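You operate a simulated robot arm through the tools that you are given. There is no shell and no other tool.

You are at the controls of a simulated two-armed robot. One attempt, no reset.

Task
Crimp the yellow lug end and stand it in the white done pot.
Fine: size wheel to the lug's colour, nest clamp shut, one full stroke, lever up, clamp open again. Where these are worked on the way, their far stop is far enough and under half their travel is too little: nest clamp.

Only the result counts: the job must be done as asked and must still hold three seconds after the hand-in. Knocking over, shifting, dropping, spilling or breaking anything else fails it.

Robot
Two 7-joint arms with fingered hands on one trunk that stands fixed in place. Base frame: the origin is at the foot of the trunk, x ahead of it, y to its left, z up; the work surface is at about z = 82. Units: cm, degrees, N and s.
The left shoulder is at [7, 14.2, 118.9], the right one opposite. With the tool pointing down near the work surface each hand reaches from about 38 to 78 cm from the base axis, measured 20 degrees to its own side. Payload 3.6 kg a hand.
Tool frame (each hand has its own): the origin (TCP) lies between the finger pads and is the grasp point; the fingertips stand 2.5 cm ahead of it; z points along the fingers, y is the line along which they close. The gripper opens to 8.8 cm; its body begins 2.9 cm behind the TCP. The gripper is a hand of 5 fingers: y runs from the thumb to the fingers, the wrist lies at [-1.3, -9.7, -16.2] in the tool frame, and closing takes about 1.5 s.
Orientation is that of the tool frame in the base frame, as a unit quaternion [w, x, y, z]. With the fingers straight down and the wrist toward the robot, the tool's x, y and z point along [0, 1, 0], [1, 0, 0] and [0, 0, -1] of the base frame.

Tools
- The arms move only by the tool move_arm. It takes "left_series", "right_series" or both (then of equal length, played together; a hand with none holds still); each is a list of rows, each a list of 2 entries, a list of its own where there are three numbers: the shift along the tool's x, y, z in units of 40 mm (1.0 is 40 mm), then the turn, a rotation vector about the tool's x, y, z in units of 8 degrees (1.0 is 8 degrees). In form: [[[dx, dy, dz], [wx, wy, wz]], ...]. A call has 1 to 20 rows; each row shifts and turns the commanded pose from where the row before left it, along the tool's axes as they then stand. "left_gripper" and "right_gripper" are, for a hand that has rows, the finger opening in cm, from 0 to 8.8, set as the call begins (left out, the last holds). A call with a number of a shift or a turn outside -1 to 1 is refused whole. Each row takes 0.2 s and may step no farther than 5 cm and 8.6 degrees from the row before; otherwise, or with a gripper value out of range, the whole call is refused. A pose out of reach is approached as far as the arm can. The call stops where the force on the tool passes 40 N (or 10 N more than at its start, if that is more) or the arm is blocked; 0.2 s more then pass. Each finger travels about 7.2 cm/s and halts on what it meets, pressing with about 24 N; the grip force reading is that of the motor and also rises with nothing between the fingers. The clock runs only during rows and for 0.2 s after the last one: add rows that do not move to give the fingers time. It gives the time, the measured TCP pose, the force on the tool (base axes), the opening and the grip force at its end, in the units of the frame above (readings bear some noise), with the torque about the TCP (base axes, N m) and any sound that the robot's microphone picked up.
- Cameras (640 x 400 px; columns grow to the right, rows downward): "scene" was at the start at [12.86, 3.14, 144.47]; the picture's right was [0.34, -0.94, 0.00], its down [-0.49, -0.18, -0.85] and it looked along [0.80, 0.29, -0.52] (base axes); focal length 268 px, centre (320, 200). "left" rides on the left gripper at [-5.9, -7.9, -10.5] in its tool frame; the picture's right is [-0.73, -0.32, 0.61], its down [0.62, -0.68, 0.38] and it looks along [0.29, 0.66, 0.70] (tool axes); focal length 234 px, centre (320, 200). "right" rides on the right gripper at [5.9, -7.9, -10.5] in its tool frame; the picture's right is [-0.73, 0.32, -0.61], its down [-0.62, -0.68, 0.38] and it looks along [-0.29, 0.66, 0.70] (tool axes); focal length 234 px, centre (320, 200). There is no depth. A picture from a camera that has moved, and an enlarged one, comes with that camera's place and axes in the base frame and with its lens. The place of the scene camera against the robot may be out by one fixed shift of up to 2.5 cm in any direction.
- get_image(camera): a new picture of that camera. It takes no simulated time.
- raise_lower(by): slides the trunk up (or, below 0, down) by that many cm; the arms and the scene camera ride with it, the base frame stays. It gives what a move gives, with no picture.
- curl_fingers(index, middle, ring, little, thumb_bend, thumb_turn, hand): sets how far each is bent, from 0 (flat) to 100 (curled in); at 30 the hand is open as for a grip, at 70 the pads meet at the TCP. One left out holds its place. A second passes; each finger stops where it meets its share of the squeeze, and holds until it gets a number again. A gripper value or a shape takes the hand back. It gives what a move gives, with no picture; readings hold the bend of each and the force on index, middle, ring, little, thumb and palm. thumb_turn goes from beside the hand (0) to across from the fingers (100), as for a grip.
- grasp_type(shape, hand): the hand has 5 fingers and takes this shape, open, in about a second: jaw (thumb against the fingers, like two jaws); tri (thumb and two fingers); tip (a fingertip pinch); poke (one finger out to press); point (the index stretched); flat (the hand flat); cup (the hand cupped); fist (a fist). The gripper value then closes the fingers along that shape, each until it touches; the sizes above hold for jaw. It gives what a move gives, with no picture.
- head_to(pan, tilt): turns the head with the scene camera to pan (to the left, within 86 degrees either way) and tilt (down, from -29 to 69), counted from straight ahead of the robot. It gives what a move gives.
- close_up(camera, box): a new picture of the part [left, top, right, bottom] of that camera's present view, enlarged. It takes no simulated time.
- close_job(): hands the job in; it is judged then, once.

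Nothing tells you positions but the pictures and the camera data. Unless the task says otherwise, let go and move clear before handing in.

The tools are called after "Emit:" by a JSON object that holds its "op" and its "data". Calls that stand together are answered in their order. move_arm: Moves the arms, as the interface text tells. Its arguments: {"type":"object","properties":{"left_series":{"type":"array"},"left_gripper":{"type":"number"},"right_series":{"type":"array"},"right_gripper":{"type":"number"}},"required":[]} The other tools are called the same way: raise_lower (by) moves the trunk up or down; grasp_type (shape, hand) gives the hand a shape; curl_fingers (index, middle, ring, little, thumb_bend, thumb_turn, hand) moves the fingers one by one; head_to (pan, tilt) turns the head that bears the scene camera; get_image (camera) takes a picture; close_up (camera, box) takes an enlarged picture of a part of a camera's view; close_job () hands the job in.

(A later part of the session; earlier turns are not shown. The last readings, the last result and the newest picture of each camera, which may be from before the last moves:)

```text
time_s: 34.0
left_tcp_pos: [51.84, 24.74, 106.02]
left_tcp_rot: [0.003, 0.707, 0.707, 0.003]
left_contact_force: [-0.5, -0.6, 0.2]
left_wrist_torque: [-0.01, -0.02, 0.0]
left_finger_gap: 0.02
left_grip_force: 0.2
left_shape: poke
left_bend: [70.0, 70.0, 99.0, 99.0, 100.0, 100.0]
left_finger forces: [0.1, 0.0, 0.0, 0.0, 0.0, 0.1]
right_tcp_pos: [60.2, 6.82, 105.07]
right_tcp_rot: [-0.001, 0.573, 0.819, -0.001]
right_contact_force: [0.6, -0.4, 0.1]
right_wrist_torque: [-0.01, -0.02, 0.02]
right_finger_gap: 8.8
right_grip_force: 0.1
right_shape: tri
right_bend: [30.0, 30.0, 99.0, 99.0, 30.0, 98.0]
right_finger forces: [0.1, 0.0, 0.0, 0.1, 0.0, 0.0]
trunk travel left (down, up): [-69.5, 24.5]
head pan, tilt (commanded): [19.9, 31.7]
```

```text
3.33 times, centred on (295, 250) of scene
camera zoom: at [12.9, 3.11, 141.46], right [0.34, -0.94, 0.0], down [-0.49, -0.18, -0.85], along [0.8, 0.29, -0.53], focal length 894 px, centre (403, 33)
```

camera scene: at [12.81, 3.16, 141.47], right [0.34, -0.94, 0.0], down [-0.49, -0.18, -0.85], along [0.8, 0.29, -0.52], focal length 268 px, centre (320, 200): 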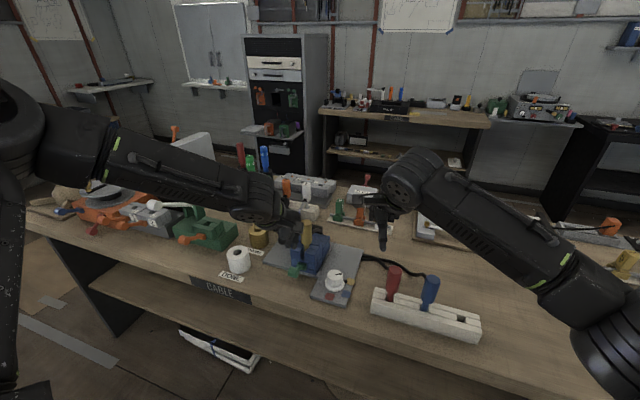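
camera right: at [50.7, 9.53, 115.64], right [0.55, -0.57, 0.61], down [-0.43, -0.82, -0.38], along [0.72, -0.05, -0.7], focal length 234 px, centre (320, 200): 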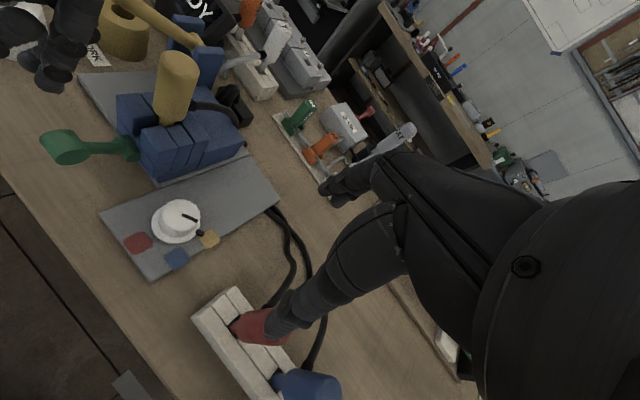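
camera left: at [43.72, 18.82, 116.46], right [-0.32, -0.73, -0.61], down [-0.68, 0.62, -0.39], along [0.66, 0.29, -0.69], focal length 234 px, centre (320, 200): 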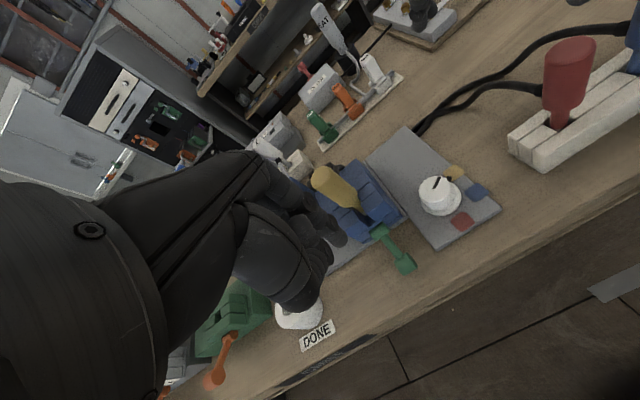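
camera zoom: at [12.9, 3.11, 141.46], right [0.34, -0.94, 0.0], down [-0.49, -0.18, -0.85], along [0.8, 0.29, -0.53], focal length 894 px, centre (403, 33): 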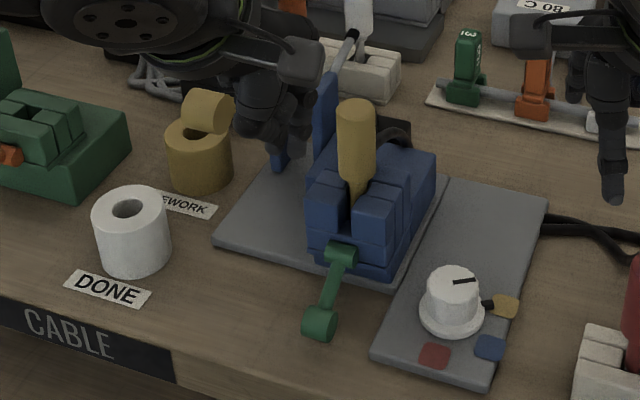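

The clamp stays shut and the dial is still on yellow. Now I'll move the left hand above the lever's T-handle at about [58.2, 34.6, 100].

Emit:
{"op": "move_arm", "data": {"left_series": [[[0, 0, -0.9], [0, 0, 0]], [[0.62, 0.4, -0.2], [0, 0, 0]], [[0.62, 0.4, 0], [0, 0, 0]], [[0.62, 0.4, 0], [0, 0, 0]], [[0.62, 0.4, 0], [0, 0, 0]], [[0, 0, 0.25], [0, 0, 0]], [[0, 0, 0], [0, 0, 0]], [[0, 0, 0], [0, 0, 0]]]}}

Emit:
{"op": "get_image", "data": {"camera": "left"}}

Emit:
{"op": "close_up", "data": {"camera": "right", "box": [0, 0, 260, 160]}}

Emit:
{"op": "close_up", "data": {"camera": "scene", "box": [200, 150, 370, 300]}}

```text
time_s: 35.8
left_tcp_pos: [58.27, 34.77, 109.5]
left_tcp_rot: [0.004, 0.707, 0.708, 0.004]
left_contact_force: [0.6, 1.2, -0.6]
left_wrist_torque: [-0.01, 0.01, 0.03]
left_finger_gap: 0.0
left_grip_force: 0.1
left_shape: poke
left_bend: [70.0, 70.0, 99.0, 99.0, 100.0, 100.0]
left_finger forces: [0.0, 0.0, 0.1, 0.0, 0.0, 0.1]
right_tcp_pos: [60.2, 6.7, 105.13]
right_tcp_rot: [0.0, 0.574, 0.819, 0.0]
right_contact_force: [-0.9, -0.1, 0.7]
right_wrist_torque: [-0.04, -0.04, 0.02]
right_finger_gap: 8.79
right_grip_force: 0.1
right_shape: tri
right_bend: [30.0, 30.0, 99.0, 99.0, 30.0, 98.0]
right_finger forces: [0.1, 0.1, 0.1, 0.0, 0.0, 0.0]
trunk travel left (down, up): [-69.5, 24.5]
head pan, tilt (commanded): [19.9, 31.7]
```

```text
taken
camera left: at [50.21, 28.89, 119.77], right [-0.32, -0.73, -0.61], down [-0.68, 0.62, -0.39], along [0.66, 0.29, -0.69], focal length 234 px, centre (320, 200)
```

left: 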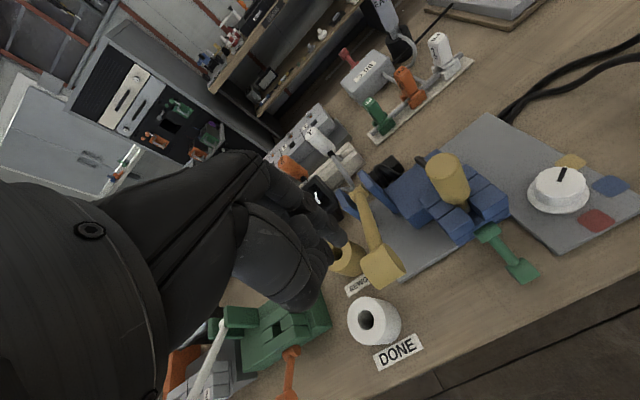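

```text
2.46 times, centred on (130, 80) of right
camera zoom: at [50.76, 9.53, 115.6], right [0.55, -0.57, 0.61], down [-0.43, -0.82, -0.38], along [0.72, -0.05, -0.7], focal length 576 px, centre (788, 495)
```

zoom: 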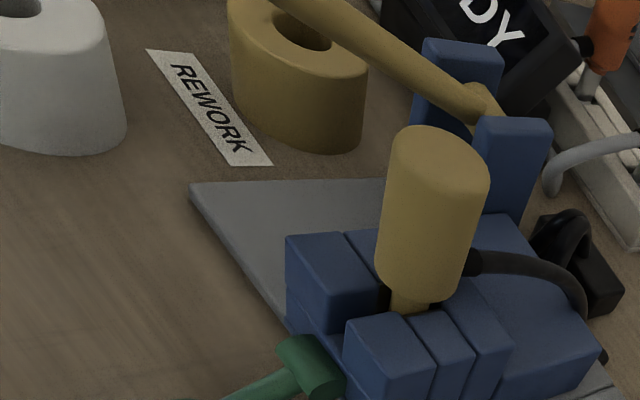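

```text
2.67 times, centred on (285, 225) of scene
camera zoom: at [12.89, 3.15, 141.46], right [0.34, -0.94, 0.0], down [-0.49, -0.18, -0.85], along [0.8, 0.29, -0.53], focal length 716 px, centre (413, 133)
```

zoom: 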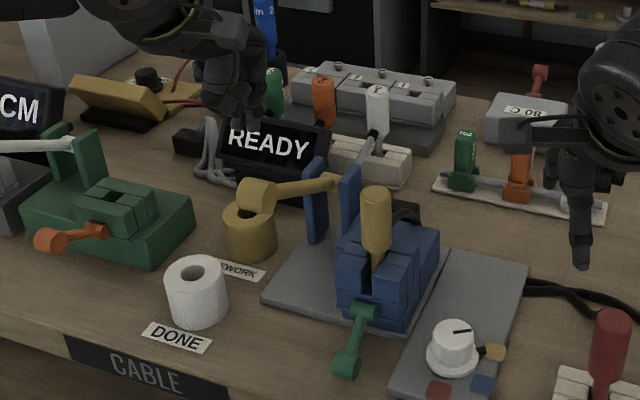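

The hand sits right above the T-handle. I'll descend and press the lever down in small steps along its arc.

Emit:
{"op": "move_arm", "data": {"left_series": [[[0, -0.05, 0.5], [0, 0, 0]], [[0, 0, 0.5], [0, 0, 0]], [[0, 0, 0.3], [0, 0, 0]], [[0, 0, 0.2], [0, 0, 0]], [[0, -0.02, 0.2], [0, 0, 0]], [[0, -0.02, 0.2], [0, 0, 0]], [[0, 0, 0], [0, 0, 0]]]}}

Emit:
{"op": "close_up", "data": {"camera": "scene", "box": [200, 150, 370, 300]}}

Emit:
{"op": "get_image", "data": {"camera": "left"}}

```text
time_s: 37.4
left_tcp_pos: [58.09, 34.78, 101.9]
left_tcp_rot: [0.005, 0.706, 0.708, 0.003]
left_contact_force: [-0.9, 0.3, -1.0]
left_wrist_torque: [-0.01, 0.06, 0.0]
left_finger_gap: 0.0
left_grip_force: 0.2
left_shape: poke
left_bend: [70.0, 70.0, 99.0, 99.0, 100.0, 100.0]
left_finger forces: [0.1, 0.0, 0.1, 0.1, 0.0, 0.0]
right_tcp_pos: [60.16, 6.74, 105.07]
right_tcp_rot: [-0.001, 0.573, 0.819, 0.0]
right_contact_force: [-0.1, 0.4, -0.9]
right_wrist_torque: [0.01, -0.03, 0.03]
right_finger_gap: 8.77
right_grip_force: 0.1
right_shape: tri
right_bend: [30.0, 30.0, 99.0, 99.0, 30.0, 98.0]
right_finger forces: [0.0, 0.0, 0.0, 0.1, 0.0, 0.0]
trunk travel left (down, up): [-69.5, 24.5]
head pan, tilt (commanded): [19.9, 31.7]
```

```text
2.67 times, centred on (285, 225) of scene
camera zoom: at [12.87, 3.13, 141.47], right [0.34, -0.94, 0.0], down [-0.49, -0.18, -0.85], along [0.8, 0.29, -0.53], focal length 716 px, centre (413, 133)
```

zoom: 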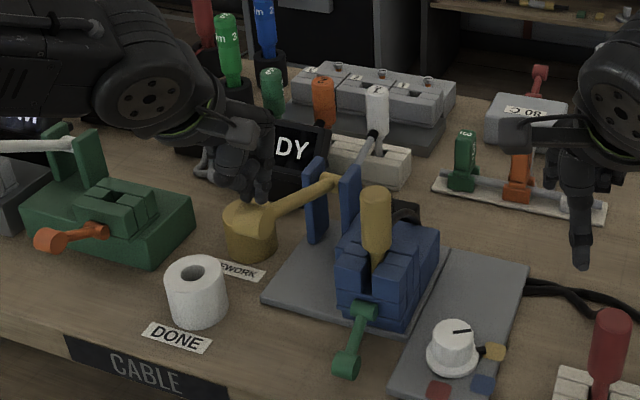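

```text
taken
camera left: at [49.98, 28.88, 112.19], right [-0.31, -0.73, -0.61], down [-0.68, 0.62, -0.39], along [0.66, 0.29, -0.69], focal length 234 px, centre (320, 200)
```

left: 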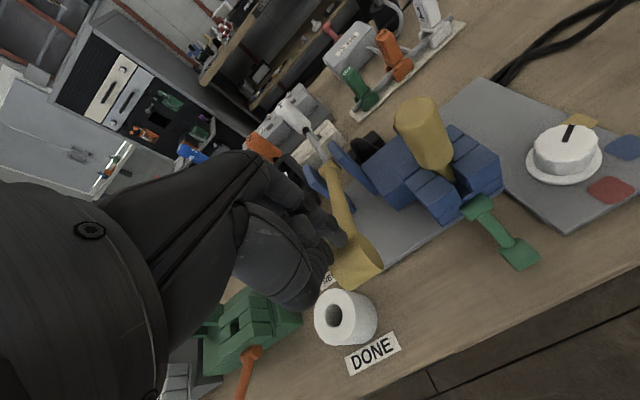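

The lever is already yielding with a light touch. I'll keep pressing it down along the arc.

Emit:
{"op": "move_arm", "data": {"left_series": [[[0, -0.04, 0.2], [0, 0, 0]], [[0, -0.04, 0.2], [0, 0, 0]], [[0, -0.04, 0.2], [0, 0, 0]], [[0, -0.03, 0.2], [0, 0, 0]], [[0, -0.03, 0.2], [0, 0, 0]], [[0, -0.02, 0.2], [0, 0, 0]], [[0, 0, 0.2], [0, 0, 0]], [[0, 0, 0], [0, 0, 0]]]}}

Emit:
{"op": "close_up", "data": {"camera": "scene", "box": [200, 150, 370, 300]}}

Emit:
{"op": "get_image", "data": {"camera": "left"}}

Emit:
{"op": "close_up", "data": {"camera": "right", "box": [0, 0, 260, 160]}}

```text
time_s: 39.2
left_tcp_pos: [57.19, 34.82, 96.17]
left_tcp_rot: [0.004, 0.706, 0.708, 0.003]
left_contact_force: [0.3, -0.1, -1.1]
left_wrist_torque: [0.03, -0.03, 0.04]
left_finger_gap: 0.02
left_grip_force: 0.0
left_shape: poke
left_bend: [70.0, 70.0, 99.0, 99.0, 100.0, 100.0]
left_finger forces: [0.0, 0.0, 0.0, 0.0, 0.0, 0.0]
right_tcp_pos: [60.17, 6.73, 105.13]
right_tcp_rot: [0.001, 0.574, 0.819, 0.001]
right_contact_force: [-1.1, 0.6, -0.1]
right_wrist_torque: [0.0, 0.0, -0.01]
right_finger_gap: 8.77
right_grip_force: 0.1
right_shape: tri
right_bend: [30.0, 30.0, 99.0, 99.0, 30.0, 98.0]
right_finger forces: [0.1, 0.0, 0.1, 0.1, 0.0, 0.1]
trunk travel left (down, up): [-69.5, 24.5]
head pan, tilt (commanded): [19.9, 31.7]
```

```text
2.67 times, centred on (285, 225) of scene
camera zoom: at [12.86, 3.13, 141.47], right [0.34, -0.94, 0.0], down [-0.49, -0.18, -0.85], along [0.8, 0.29, -0.52], focal length 716 px, centre (413, 133)
```

zoom: 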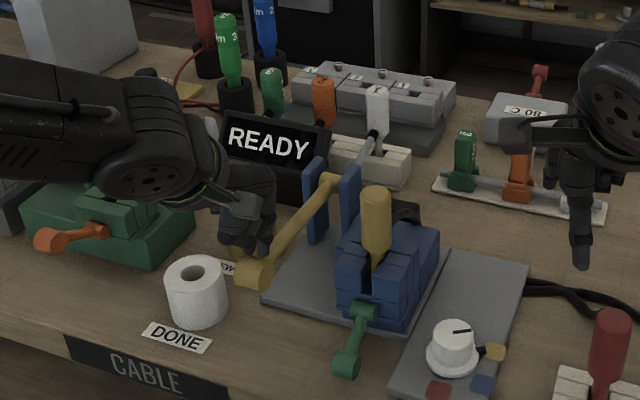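

```text
taken
camera left: at [49.13, 28.9, 106.56], right [-0.32, -0.73, -0.61], down [-0.68, 0.62, -0.39], along [0.66, 0.29, -0.69], focal length 234 px, centre (320, 200)
```

left: 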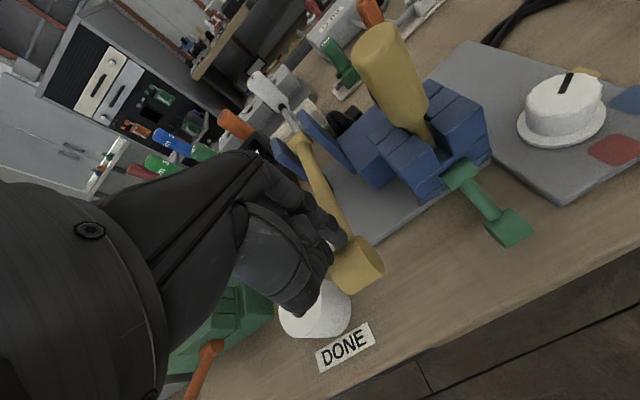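

```text
2.46 times, centred on (130, 80) of right
camera zoom: at [50.74, 9.51, 115.62], right [0.55, -0.57, 0.61], down [-0.43, -0.82, -0.38], along [0.72, -0.05, -0.7], focal length 576 px, centre (788, 495)
```

zoom: 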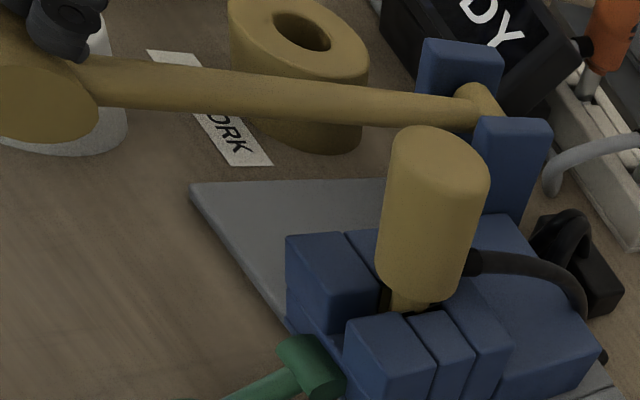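

The lever is now about horizontal and following the fingers. I'll continue toward its bottom stop.

Emit:
{"op": "move_arm", "data": {"left_series": [[[0, 0, 0.2], [0, 0, 0]], [[0, 0, 0.2], [0, 0, 0]], [[0, 0.02, 0.2], [0, 0, 0]], [[0, 0.03, 0.2], [0, 0, 0]], [[0, 0.04, 0.2], [0, 0, 0]], [[0, 0.05, 0.2], [0, 0, 0]], [[0, 0.06, 0.15], [0, 0, 0]], [[0, 0, 0], [0, 0, 0]]]}}

Emit:
{"op": "close_up", "data": {"camera": "scene", "box": [200, 150, 370, 300]}}

Emit:
{"op": "get_image", "data": {"camera": "left"}}

Emit:
{"op": "get_image", "data": {"camera": "right"}}

```text
time_s: 41.0
left_tcp_pos: [58.11, 34.79, 90.78]
left_tcp_rot: [0.004, 0.706, 0.708, 0.004]
left_contact_force: [-0.6, 0.0, -0.7]
left_wrist_torque: [-0.05, 0.02, 0.02]
left_finger_gap: 0.03
left_grip_force: 0.0
left_shape: poke
left_bend: [70.0, 70.0, 99.0, 99.0, 100.0, 100.0]
left_finger forces: [0.1, 0.0, 0.0, 0.1, 0.0, 0.0]
right_tcp_pos: [60.11, 6.73, 105.0]
right_tcp_rot: [0.0, 0.574, 0.819, 0.0]
right_contact_force: [0.3, 0.3, 0.1]
right_wrist_torque: [0.0, -0.03, -0.01]
right_finger_gap: 8.77
right_grip_force: 0.1
right_shape: tri
right_bend: [30.0, 30.0, 99.0, 99.0, 30.0, 98.0]
right_finger forces: [0.1, 0.0, 0.1, 0.0, 0.1, 0.1]
trunk travel left (down, up): [-69.5, 24.5]
head pan, tilt (commanded): [19.9, 31.7]
```

```text
2.67 times, centred on (285, 225) of scene
camera zoom: at [12.86, 3.13, 141.47], right [0.34, -0.94, 0.0], down [-0.49, -0.18, -0.85], along [0.8, 0.29, -0.52], focal length 716 px, centre (413, 133)
```

zoom: 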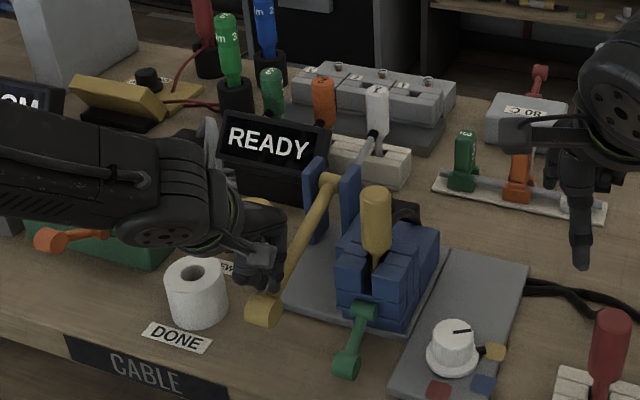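

```text
taken
camera left: at [50.01, 28.81, 101.14], right [-0.32, -0.73, -0.61], down [-0.68, 0.62, -0.39], along [0.66, 0.29, -0.69], focal length 234 px, centre (320, 200)
```

left: 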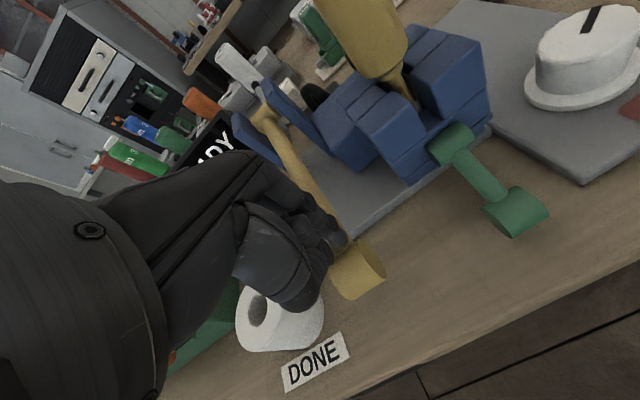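

```text
taken
camera right: at [50.74, 9.52, 115.62], right [0.55, -0.57, 0.61], down [-0.43, -0.82, -0.38], along [0.72, -0.05, -0.7], focal length 234 px, centre (320, 200)
```

right: 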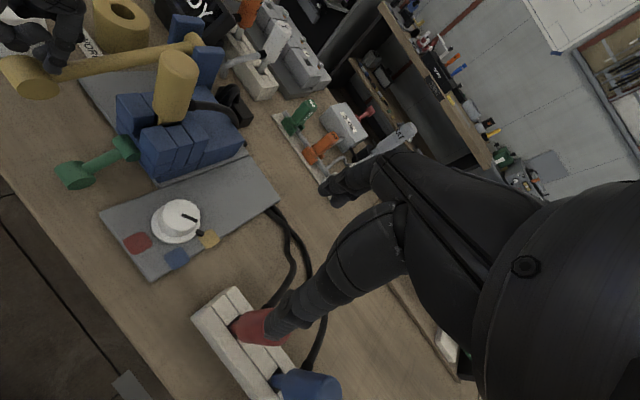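

The lever is about 20° below horizontal and still moving freely. I'll keep going to the stop in small steps.

Emit:
{"op": "move_arm", "data": {"left_series": [[[0, -0.03, 0.12], [0, 0, 0]], [[0, -0.03, 0.12], [0, 0, 0]], [[0, 0, 0.12], [0, 0, 0]], [[0, 0, 0.12], [0, 0, 0]], [[0, 0, 0.12], [0, 0, 0]], [[0, 0, 0], [0, 0, 0]]]}}

Emit:
{"op": "close_up", "data": {"camera": "scene", "box": [200, 180, 330, 300]}}

Emit:
{"op": "get_image", "data": {"camera": "left"}}

```text
time_s: 42.0
left_tcp_pos: [58.07, 34.61, 89.85]
left_tcp_rot: [0.009, 0.706, 0.708, 0.009]
left_contact_force: [-4.1, -2.7, 19.5]
left_wrist_torque: [-0.13, 0.04, -0.06]
left_finger_gap: 0.0
left_grip_force: 0.0
left_shape: poke
left_bend: [70.0, 70.0, 99.0, 99.0, 100.0, 100.0]
left_finger forces: [16.8, 5.8, 0.0, 0.0, 0.0, 0.1]
right_tcp_pos: [59.95, 6.67, 105.18]
right_tcp_rot: [0.001, 0.574, 0.819, 0.001]
right_contact_force: [0.4, -0.1, -0.2]
right_wrist_torque: [-0.03, -0.01, -0.01]
right_finger_gap: 8.79
right_grip_force: 0.1
right_shape: tri
right_bend: [30.0, 30.0, 99.0, 99.0, 30.0, 98.0]
right_finger forces: [0.0, 0.0, 0.0, 0.1, 0.0, 0.1]
trunk travel left (down, up): [-69.5, 24.5]
head pan, tilt (commanded): [19.9, 31.7]
stopped in row 4 (left hand): the force on the tool passed its limit at 44 N (the readings are from after the stop); the commanded pose is now the measured one
```

```text
3.33 times, centred on (265, 240) of scene
camera zoom: at [12.53, 2.95, 141.51], right [0.34, -0.94, 0.0], down [-0.49, -0.18, -0.85], along [0.8, 0.29, -0.52], focal length 894 px, centre (503, 67)
```

zoom: 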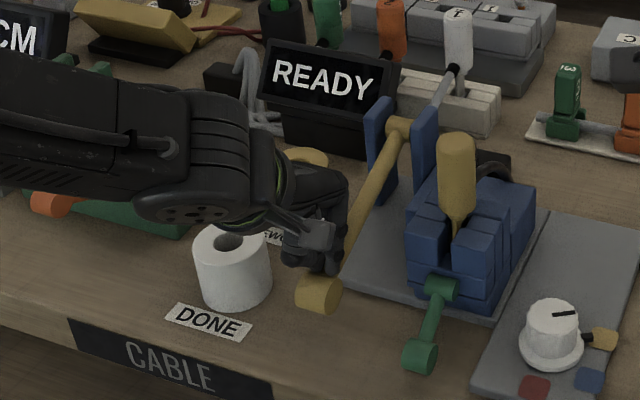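

```text
taken
camera left: at [49.82, 28.64, 100.06], right [-0.3, -0.73, -0.62], down [-0.67, 0.62, -0.4], along [0.68, 0.29, -0.68], focal length 234 px, centre (320, 200)
```

left: 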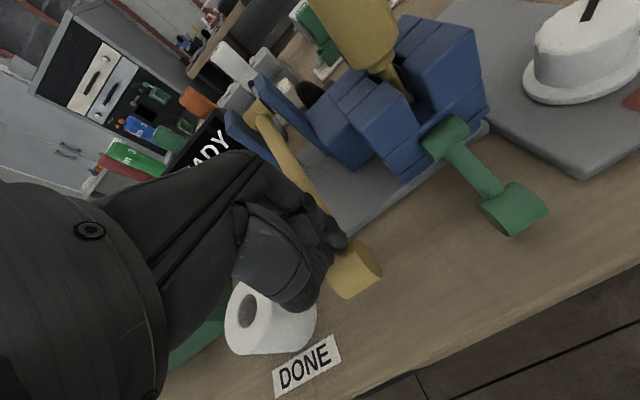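

The press stopped at 44 N. I need to know whether that is the true bottom stop, so I'll measure the lever angle from the cameras and push once more.

Emit:
{"op": "close_up", "data": {"camera": "right", "box": [0, 20, 240, 120]}}

Emit:
{"op": "close_up", "data": {"camera": "left", "box": [200, 60, 420, 320]}}

Emit:
{"op": "move_arm", "data": {"left_series": [[[0, -0.02, 0.1], [0, 0, 0]], [[0, -0.02, 0.1], [0, 0, 0]], [[0, 0, 0.1], [0, 0, 0]], [[0, 0, 0.1], [0, 0, 0]], [[0, 0, 0.1], [0, 0, 0]], [[0, 0, 0], [0, 0, 0]]]}}

Emit:
{"op": "close_up", "data": {"camera": "right", "box": [0, 20, 240, 120]}}

```text
2.67 times, centred on (120, 70) of right
camera zoom: at [50.47, 9.36, 115.76], right [0.55, -0.57, 0.61], down [-0.43, -0.82, -0.39], along [0.72, -0.05, -0.69], focal length 624 px, centre (853, 547)
```

zoom: 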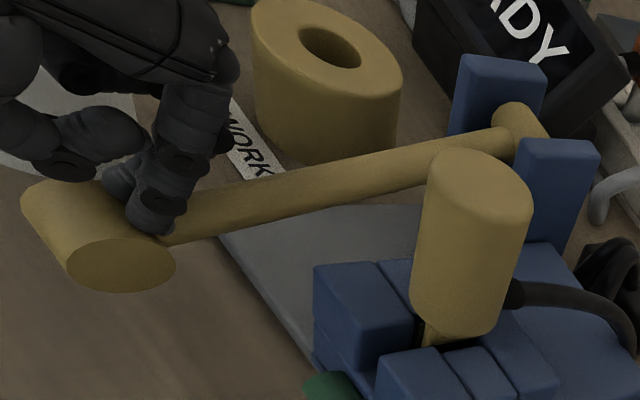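

```text
1.54 times, centred on (310, 190) of left
camera zoom: at [49.82, 28.64, 100.06], right [-0.3, -0.73, -0.62], down [-0.67, 0.62, -0.4], along [0.68, 0.29, -0.68], focal length 360 px, centre (335, 215)
```

zoom: 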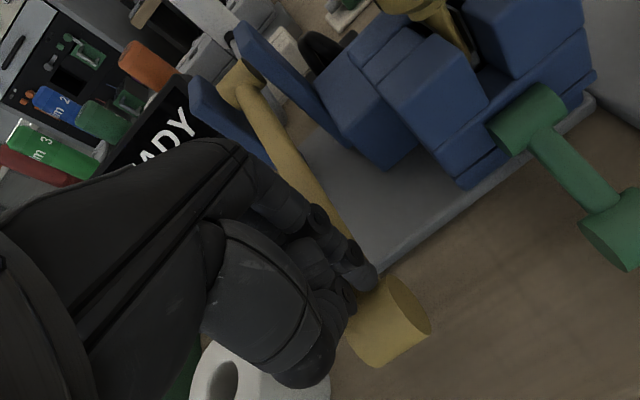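

```text
time_s: 42.5
left_tcp_pos: [58.32, 34.38, 89.58]
left_tcp_rot: [0.014, 0.708, 0.706, 0.014]
left_contact_force: [-7.2, -6.1, 19.7]
left_wrist_torque: [-0.22, 0.13, -0.12]
left_finger_gap: 0.02
left_grip_force: 0.1
left_shape: poke
left_bend: [70.0, 70.0, 99.0, 99.0, 100.0, 100.0]
left_finger forces: [17.3, 11.2, 0.0, 0.0, 0.0, 0.1]
right_tcp_pos: [59.92, 6.56, 105.3]
right_tcp_rot: [0.001, 0.573, 0.82, 0.001]
right_contact_force: [-0.3, 0.0, -0.6]
right_wrist_torque: [0.0, -0.04, 0.01]
right_finger_gap: 8.78
right_grip_force: 0.2
right_shape: tri
right_bend: [30.0, 30.0, 99.0, 99.0, 30.0, 98.0]
right_finger forces: [0.0, 0.0, 0.0, 0.0, 0.1, 0.0]
trunk travel left (down, up): [-69.5, 24.5]
head pan, tilt (commanded): [19.9, 31.7]
stopped in row 2 (left hand): the force on the tool passed its limit at 44 N (the readings are from after the stop); the commanded pose is now the measured one
```

```text
2.67 times, centred on (120, 70) of right
camera zoom: at [50.49, 9.34, 115.72], right [0.55, -0.57, 0.61], down [-0.43, -0.82, -0.39], along [0.72, -0.05, -0.69], focal length 624 px, centre (853, 547)
```

zoom: 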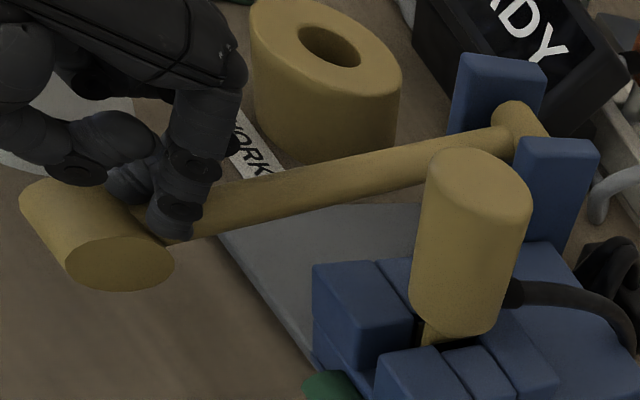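

The lever did not move further under the second push, so it's at its bottom stop. I'll lift the fingers off slowly and see whether the lever returns by itself.

Emit:
{"op": "move_arm", "data": {"left_series": [[[0, 0, -0.3], [0, 0, 0]], [[0, 0, -0.4], [0, 0, 0]], [[0, 0, -0.6], [0, 0, 0]], [[0, 0, -0.8], [0, 0, 0]], [[0, 0, -0.9], [0, 0, 0]], [[0, 0, -0.9], [0, 0, 0]], [[0, 0, 0], [0, 0, 0]]]}}

Emit:
{"op": "get_image", "data": {"camera": "left"}}

Emit:
{"op": "close_up", "data": {"camera": "right", "box": [0, 0, 240, 200]}}

Emit:
{"op": "get_image", "data": {"camera": "scene"}}

```text
time_s: 44.0
left_tcp_pos: [57.82, 34.87, 104.79]
left_tcp_rot: [0.011, 0.707, 0.707, 0.011]
left_contact_force: [-0.1, -0.1, 0.1]
left_wrist_torque: [-0.02, 0.0, 0.0]
left_finger_gap: 0.02
left_grip_force: 0.1
left_shape: poke
left_bend: [70.0, 70.0, 99.0, 99.0, 100.0, 100.0]
left_finger forces: [0.0, 0.0, 0.0, 0.1, 0.0, 0.0]
right_tcp_pos: [60.23, 6.75, 105.12]
right_tcp_rot: [0.001, 0.574, 0.819, 0.0]
right_contact_force: [-0.2, 0.3, 0.7]
right_wrist_torque: [-0.02, -0.01, 0.02]
right_finger_gap: 8.8
right_grip_force: 0.1
right_shape: tri
right_bend: [30.0, 30.0, 99.0, 99.0, 30.0, 98.0]
right_finger forces: [0.0, 0.0, 0.0, 0.0, 0.0, 0.1]
trunk travel left (down, up): [-69.5, 24.5]
head pan, tilt (commanded): [19.9, 31.7]
```

```text
taken
camera left: at [49.64, 28.91, 115.01], right [-0.3, -0.73, -0.62], down [-0.67, 0.62, -0.4], along [0.68, 0.29, -0.68], focal length 234 px, centre (320, 200)
```

left: 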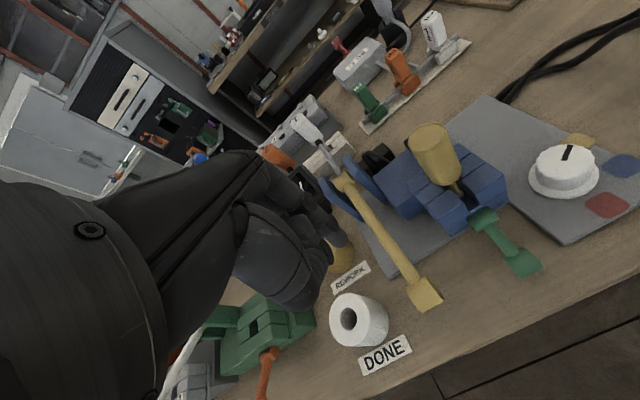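

```text
2.00 times, centred on (120, 100) of right
camera zoom: at [50.78, 9.52, 115.59], right [0.55, -0.57, 0.61], down [-0.43, -0.82, -0.38], along [0.72, -0.05, -0.7], focal length 468 px, centre (720, 400)
```

zoom: 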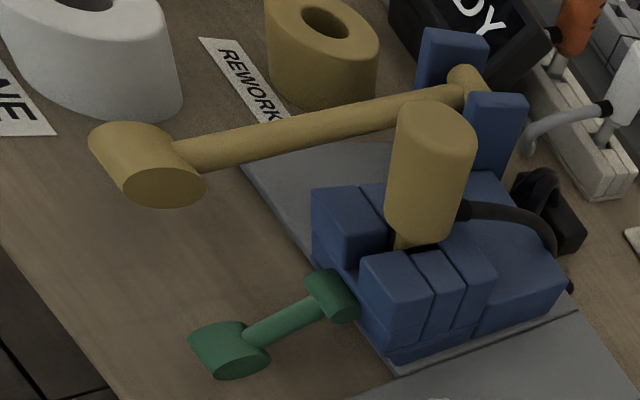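

```text
taken
camera scene: at [12.91, 3.15, 141.46], right [0.34, -0.94, 0.0], down [-0.49, -0.18, -0.85], along [0.8, 0.29, -0.53], focal length 268 px, centre (320, 200)
```

scene: 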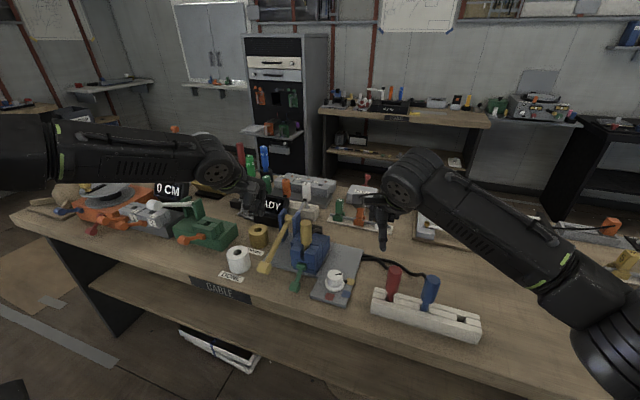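

The lever stays down, so I have to lift it myself. I'll end-grip its T-handle (now about [56.6, 34.6, 86.3]) between thumb and fingers, so I'll raise the left hand and turn it 90° with the wrist to the left.

Emit:
{"op": "move_arm", "data": {"left_series": [[[0, 0, -0.8], [0.22, 0, 0]], [[0, 0, -0.8], [0, 0, 0]], [[0, 0, -0.3], [0, 0, 0.9]], [[0, 0, 0], [0, 0, 0.95]], [[0, 0, 0], [0, 0, 0.95]], [[0, 0, 0], [0, 0, 0.95]], [[0, 0, 0], [0, 0, 0.95]], [[0, 0, 0], [0, 0, 0.95]], [[0, 0, 0], [0, 0, 0.95]], [[0, 0, 0], [0, 0, 0.95]], [[0, 0, 0], [0, 0, 0.95]], [[0, 0, 0], [0, 0, 0.95]], [[0, 0, 0], [0, 0, 0.95]], [[0, 0, 0], [0, 0, 0.85]], [[0, 0, 0], [0, 0, 0]], [[0, 0, 0], [0, 0, 0]]]}}

Emit:
{"op": "grasp_type", "data": {"hand": "left", "shape": "tri"}}

Emit:
{"op": "get_image", "data": {"camera": "scene"}}

Emit:
{"op": "get_image", "data": {"camera": "left"}}

Emit:
{"op": "get_image", "data": {"camera": "right"}}

```text
time_s: 47.5
left_tcp_pos: [54.62, 31.93, 109.99]
left_tcp_rot: [-0.001, 1.0, 0.002, 0.002]
left_contact_force: [0.4, 0.5, 0.3]
left_wrist_torque: [-0.01, 0.02, -0.01]
left_finger_gap: 0.0
left_grip_force: 0.0
left_shape: poke
left_bend: [70.0, 70.0, 99.0, 99.0, 100.0, 100.0]
left_finger forces: [0.0, 0.1, 0.1, 0.0, 0.0, 0.0]
left hand out of reach, approached as far as the arm can: row 13, 14
right_tcp_pos: [60.06, 6.7, 105.12]
right_tcp_rot: [0.0, 0.573, 0.819, 0.0]
right_contact_force: [0.0, -0.1, -1.3]
right_wrist_torque: [0.03, 0.02, -0.03]
right_finger_gap: 8.77
right_grip_force: 0.1
right_shape: tri
right_bend: [30.0, 30.0, 99.0, 99.0, 30.0, 98.0]
right_finger forces: [0.1, 0.0, 0.0, 0.1, 0.0, 0.1]
trunk travel left (down, up): [-69.5, 24.5]
head pan, tilt (commanded): [19.9, 31.7]
```

```text
time_s: 48.4
left_tcp_pos: [54.55, 31.93, 110.04]
left_tcp_rot: [-0.001, 1.0, 0.002, 0.003]
left_contact_force: [0.1, 0.1, 0.3]
left_wrist_torque: [-0.01, 0.02, 0.0]
left_finger_gap: 8.8
left_grip_force: 0.1
left_shape: tri
left_bend: [30.0, 30.0, 99.0, 99.0, 30.0, 98.0]
left_finger forces: [0.1, 0.0, 0.1, 0.0, 0.0, 0.0]
right_tcp_pos: [60.2, 6.72, 105.16]
right_tcp_rot: [0.0, 0.574, 0.819, 0.0]
right_contact_force: [0.2, 0.0, 0.1]
right_wrist_torque: [-0.01, -0.04, 0.03]
right_finger_gap: 8.79
right_grip_force: 0.1
right_shape: tri
right_bend: [30.0, 30.0, 99.0, 99.0, 30.0, 98.0]
right_finger forces: [0.0, 0.0, 0.1, 0.2, 0.0, 0.0]
trunk travel left (down, up): [-69.5, 24.5]
head pan, tilt (commanded): [19.9, 31.7]
```

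```text
taken
camera scene: at [12.87, 3.13, 141.47], right [0.34, -0.94, 0.0], down [-0.49, -0.18, -0.85], along [0.8, 0.29, -0.53], focal length 268 px, centre (320, 200)
```

scene: 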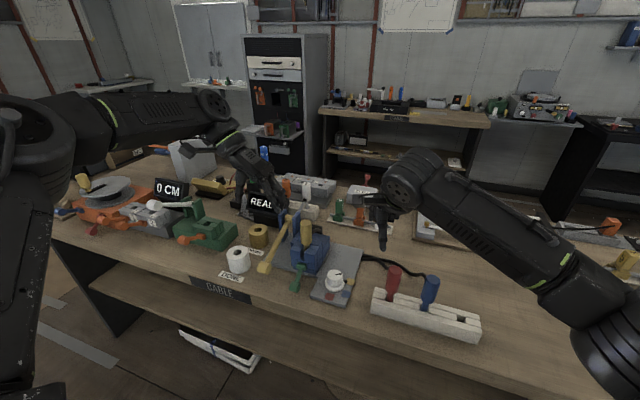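

```text
taken
camera left: at [48.58, 39.8, 120.47], right [-0.72, 0.32, -0.61], down [0.62, 0.68, -0.38], along [0.3, -0.65, -0.7], focal length 234 px, centre (320, 200)
```

left: 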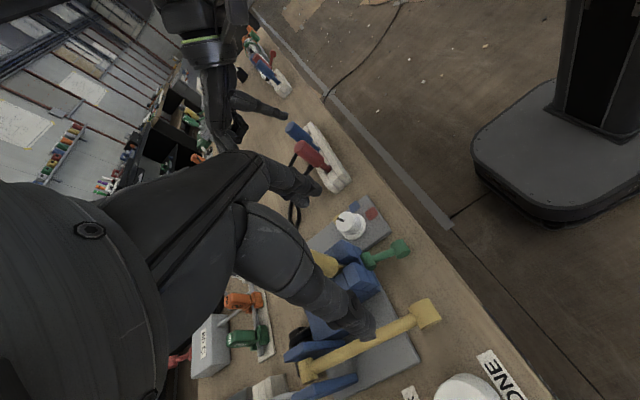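

```text
taken
camera right: at [50.75, 9.51, 115.61], right [0.55, -0.57, 0.61], down [-0.43, -0.82, -0.38], along [0.72, -0.05, -0.7], focal length 234 px, centre (320, 200)
```

right: 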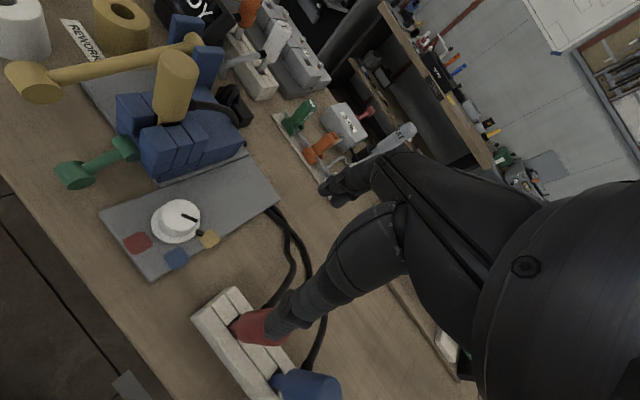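

The 90° yaw nearly hits the reach limit. Pitching the hand 25° so it comes from the robot's side shortens the reach, so I'll tilt and see where the hand settles.

Emit:
{"op": "move_arm", "data": {"left_series": [[[0, 0, 0], [0, 0.8, 0]], [[0, 0, 0], [0, 0.8, 0]], [[0, 0, 0], [0, 0.8, 0]], [[0, 0, 0], [0, 0.725, 0]], [[0, 0, 0], [0, 0, 0]], [[0, 0, 0], [0, 0, 0]]]}}

Emit:
{"op": "get_image", "data": {"camera": "scene"}}

Emit:
{"op": "get_image", "data": {"camera": "left"}}

```text
time_s: 49.8
left_tcp_pos: [54.61, 31.97, 110.08]
left_tcp_rot: [0.0, 0.976, 0.001, 0.217]
left_contact_force: [-1.2, -0.3, 0.1]
left_wrist_torque: [-0.02, 0.0, 0.02]
left_finger_gap: 8.76
left_grip_force: 0.1
left_shape: tri
left_bend: [30.0, 30.0, 99.0, 99.0, 30.0, 98.0]
left_finger forces: [0.0, 0.1, 0.1, 0.1, 0.0, 0.0]
right_tcp_pos: [60.13, 6.8, 105.18]
right_tcp_rot: [0.0, 0.574, 0.819, 0.0]
right_contact_force: [0.5, 0.2, 1.3]
right_wrist_torque: [-0.01, -0.01, 0.03]
right_finger_gap: 8.77
right_grip_force: 0.2
right_shape: tri
right_bend: [30.0, 30.0, 99.0, 99.0, 30.0, 98.0]
right_finger forces: [0.0, 0.1, 0.0, 0.0, 0.1, 0.0]
trunk travel left (down, up): [-69.5, 24.5]
head pan, tilt (commanded): [19.9, 31.7]
```

```text
taken
camera scene: at [12.86, 3.14, 141.47], right [0.34, -0.94, 0.0], down [-0.49, -0.18, -0.85], along [0.8, 0.29, -0.52], focal length 268 px, centre (320, 200)
```

scene: 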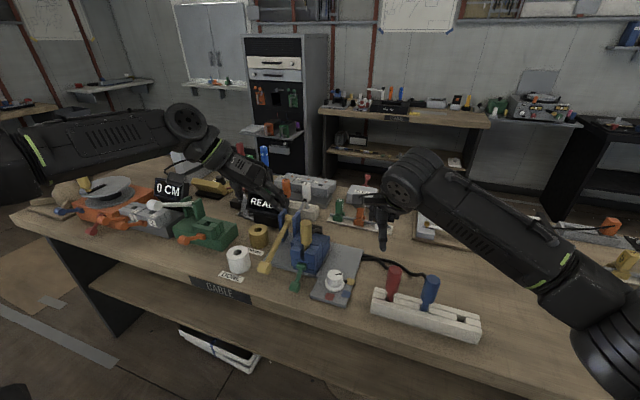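

```text
taken
camera left: at [44.82, 39.85, 117.02], right [-0.4, 0.32, -0.86], down [0.73, 0.68, -0.08], along [0.56, -0.66, -0.51], focal length 234 px, centre (320, 200)
```

left: 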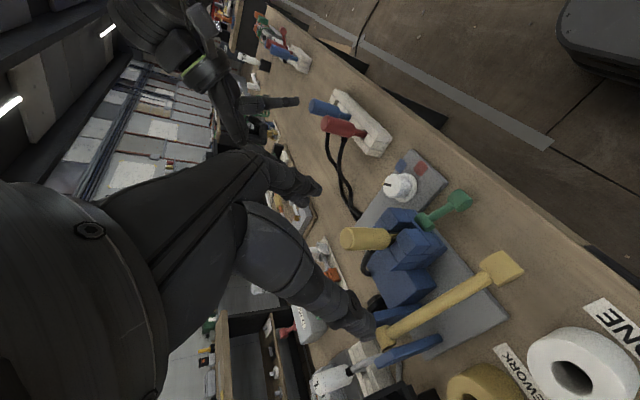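

The hand is now tilted and reachable at [54.6, 32.0, 110], and the T-handle centre is confirmed at [56.7, 34.6, 86.3]. I'll move above it with a reduced opening to spare the white pot.

Emit:
{"op": "move_arm", "data": {"left_series": [[[-0.296, -0.166, 0.897], [0, 0, 0]], [[-0.296, -0.166, 0.897], [0, 0, 0]], [[-0.296, -0.166, 0.897], [0, 0, 0]], [[-0.296, -0.166, 0.897], [0, 0, 0]], [[0, 0, 0], [0, 0, 0]], [[0, 0, 0], [0, 0, 0]]], "left_gripper": 5.6}}

Emit:
{"op": "get_image", "data": {"camera": "left"}}

Emit:
{"op": "close_up", "data": {"camera": "right", "box": [0, 0, 240, 200]}}

Emit:
{"op": "close_up", "data": {"camera": "scene", "box": [180, 150, 350, 300]}}

```text
time_s: 51.1
left_tcp_pos: [56.77, 34.67, 95.03]
left_tcp_rot: [0.0, 0.976, 0.0, 0.218]
left_contact_force: [0.6, 0.4, -0.1]
left_wrist_torque: [0.01, 0.0, 0.01]
left_finger_gap: 5.65
left_grip_force: 0.3
left_shape: tri
left_bend: [73.0, 39.0, 99.0, 99.0, 62.0, 100.0]
left_finger forces: [0.0, 0.0, 0.0, 0.0, 0.0, 0.1]
right_tcp_pos: [60.13, 6.75, 105.09]
right_tcp_rot: [-0.001, 0.573, 0.819, 0.001]
right_contact_force: [0.1, -0.2, 0.5]
right_wrist_torque: [-0.02, 0.0, 0.04]
right_finger_gap: 8.8
right_grip_force: 0.0
right_shape: tri
right_bend: [30.0, 30.0, 99.0, 99.0, 30.0, 98.0]
right_finger forces: [0.0, 0.0, 0.1, 0.1, 0.0, 0.1]
trunk travel left (down, up): [-69.5, 24.5]
head pan, tilt (commanded): [19.9, 31.7]
```

```text
taken
camera left: at [46.89, 42.58, 101.94], right [-0.4, 0.32, -0.86], down [0.73, 0.68, -0.08], along [0.56, -0.66, -0.51], focal length 234 px, centre (320, 200)
```

left: 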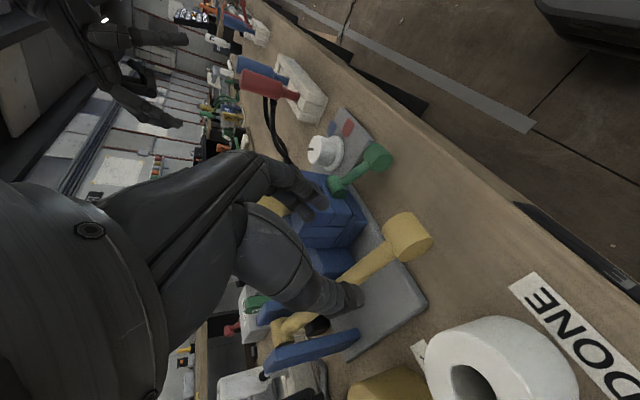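

```text
2.00 times, centred on (120, 100) of right
camera zoom: at [50.75, 9.53, 115.61], right [0.55, -0.57, 0.61], down [-0.43, -0.82, -0.38], along [0.72, -0.05, -0.7], focal length 468 px, centre (720, 400)
```

zoom: 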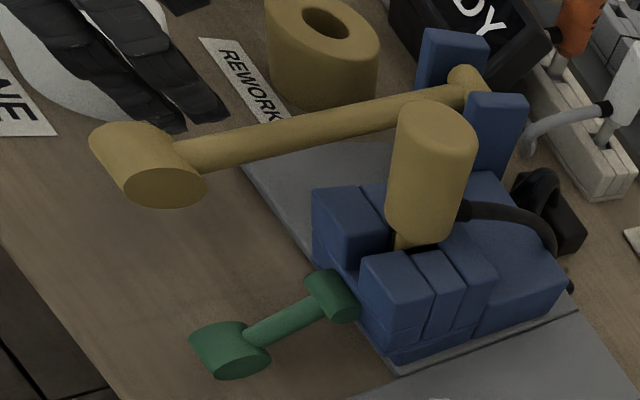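

```text
2.67 times, centred on (265, 225) of scene
camera zoom: at [12.88, 3.15, 141.47], right [0.34, -0.94, 0.0], down [-0.49, -0.18, -0.85], along [0.8, 0.29, -0.53], focal length 716 px, centre (467, 133)
```

zoom: 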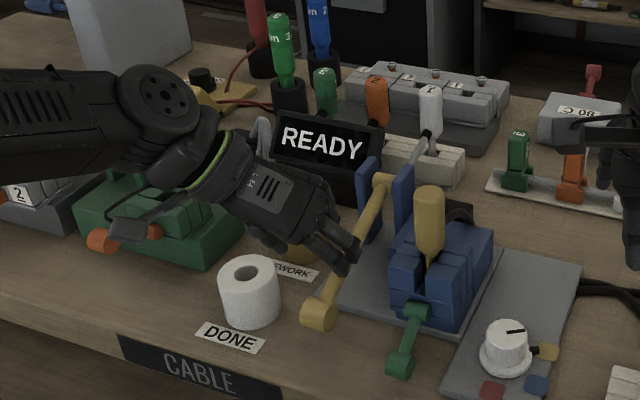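

The fingers hover above the T-handle. I'll zoom to check the finger layout before descending.

Emit:
{"op": "close_up", "data": {"camera": "right", "box": [0, 0, 130, 110]}}

Emit:
{"op": "close_up", "data": {"camera": "scene", "box": [210, 185, 310, 280]}}

Emit:
{"op": "close_up", "data": {"camera": "left", "box": [230, 140, 450, 340]}}

```text
3.64 times, centred on (65, 55) of right
camera zoom: at [50.75, 9.53, 115.61], right [0.55, -0.57, 0.61], down [-0.43, -0.82, -0.38], along [0.72, -0.05, -0.7], focal length 852 px, centre (1247, 727)
```

zoom: 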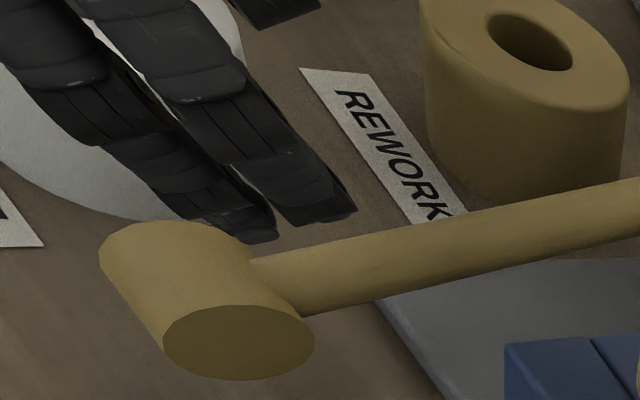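

```text
4.21 times, centred on (260, 232) of scene
camera zoom: at [12.88, 3.15, 141.47], right [0.34, -0.94, 0.0], down [-0.49, -0.18, -0.85], along [0.8, 0.29, -0.53], focal length 1130 px, centre (573, 63)
```

zoom: 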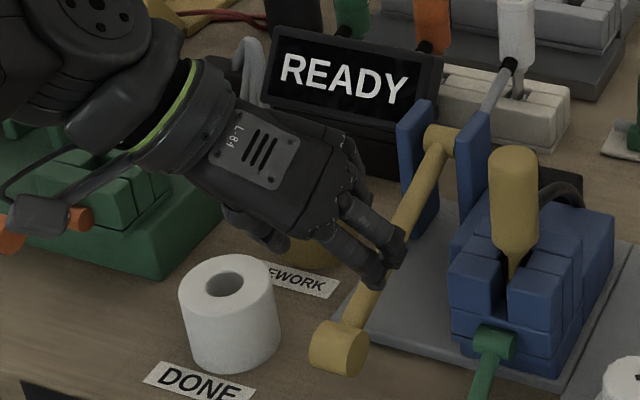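

```text
2.00 times, centred on (340, 240) of left
camera zoom: at [46.89, 42.58, 101.94], right [-0.4, 0.32, -0.86], down [0.73, 0.68, -0.08], along [0.56, -0.66, -0.51], focal length 468 px, centre (280, 120)
```

zoom: 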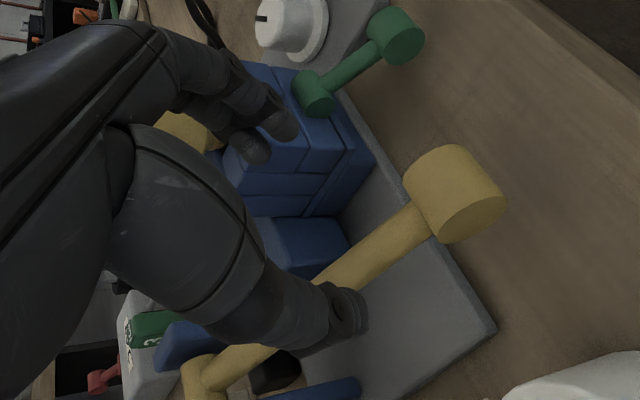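

Index and middle straddle the grip axis, with the thumb on the far side. The T-handle ends are well inside the opening, so I'll descend to grip height.

Emit:
{"op": "move_arm", "data": {"left_series": [[[-0.313, 0.006, 0.616], [0, 0, 0]], [[-0.313, 0.006, 0.616], [0, 0, 0]], [[-0.2, 0, 0.4], [0, 0, 0]], [[-0.113, 0, 0.216], [0, 0, 0]], [[0, 0, 0], [0, 0, 0]], [[0, 0, 0], [0, 0, 0]]]}}

Emit:
{"op": "close_up", "data": {"camera": "left", "box": [230, 140, 450, 340]}}

Emit:
{"op": "close_up", "data": {"camera": "right", "box": [0, 0, 160, 130]}}

Emit:
{"op": "close_up", "data": {"camera": "scene", "box": [180, 185, 320, 310]}}

```text
time_s: 52.5
left_tcp_pos: [53.6, 34.03, 89.44]
left_tcp_rot: [-0.002, 0.976, 0.001, 0.217]
left_contact_force: [-0.7, 0.0, 0.0]
left_wrist_torque: [-0.02, 0.01, 0.01]
left_finger_gap: 5.64
left_grip_force: 0.1
left_shape: tri
left_bend: [73.0, 39.0, 99.0, 99.0, 62.0, 100.0]
left_finger forces: [0.1, 0.0, 0.1, 0.0, 0.1, 0.1]
left hand out of reach, approached as far as the arm can: row 2, 3, 4
right_tcp_pos: [60.08, 6.76, 105.16]
right_tcp_rot: [0.0, 0.573, 0.82, 0.0]
right_contact_force: [-0.4, 0.5, -0.3]
right_wrist_torque: [-0.04, 0.02, 0.01]
right_finger_gap: 8.77
right_grip_force: 0.1
right_shape: tri
right_bend: [30.0, 30.0, 99.0, 99.0, 30.0, 98.0]
right_finger forces: [0.1, 0.0, 0.0, 0.0, 0.1, 0.0]
trunk travel left (down, up): [-69.5, 24.5]
head pan, tilt (commanded): [19.9, 31.7]
```

```text
2.00 times, centred on (340, 240) of left
camera zoom: at [43.76, 41.86, 96.46], right [-0.4, 0.32, -0.86], down [0.73, 0.68, -0.08], along [0.56, -0.65, -0.51], focal length 468 px, centre (280, 120)
```

zoom: 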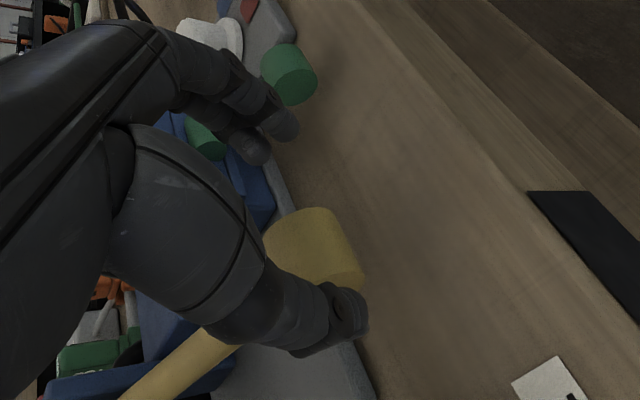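

```text
3.08 times, centred on (80, 65) of right
camera zoom: at [50.75, 9.51, 115.61], right [0.55, -0.57, 0.61], down [-0.43, -0.82, -0.38], along [0.72, -0.05, -0.7], focal length 720 px, centre (1058, 615)
```

zoom: 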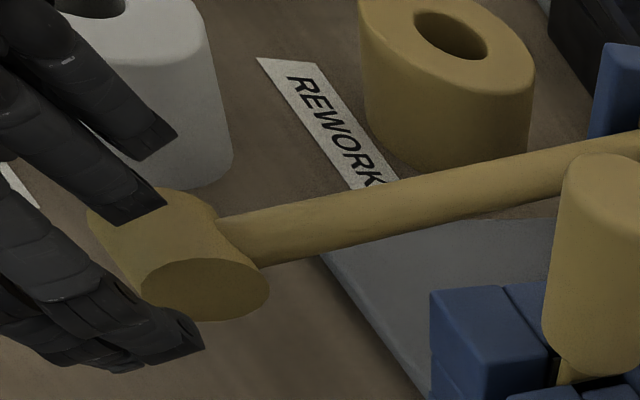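

```text
3.20 times, centred on (250, 248) of scene
camera zoom: at [12.87, 3.14, 141.47], right [0.34, -0.94, 0.0], down [-0.49, -0.18, -0.85], along [0.8, 0.29, -0.53], focal length 859 px, centre (544, 48)
```

zoom: 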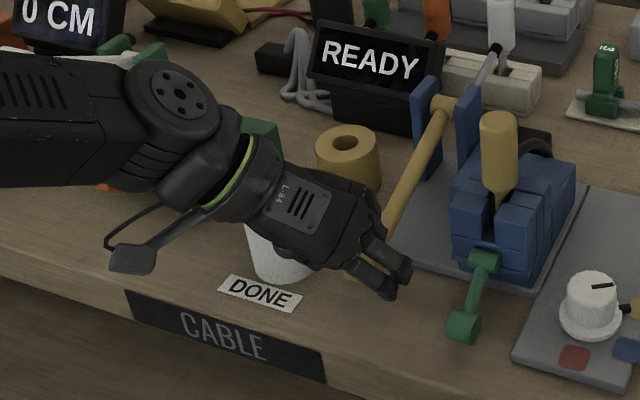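

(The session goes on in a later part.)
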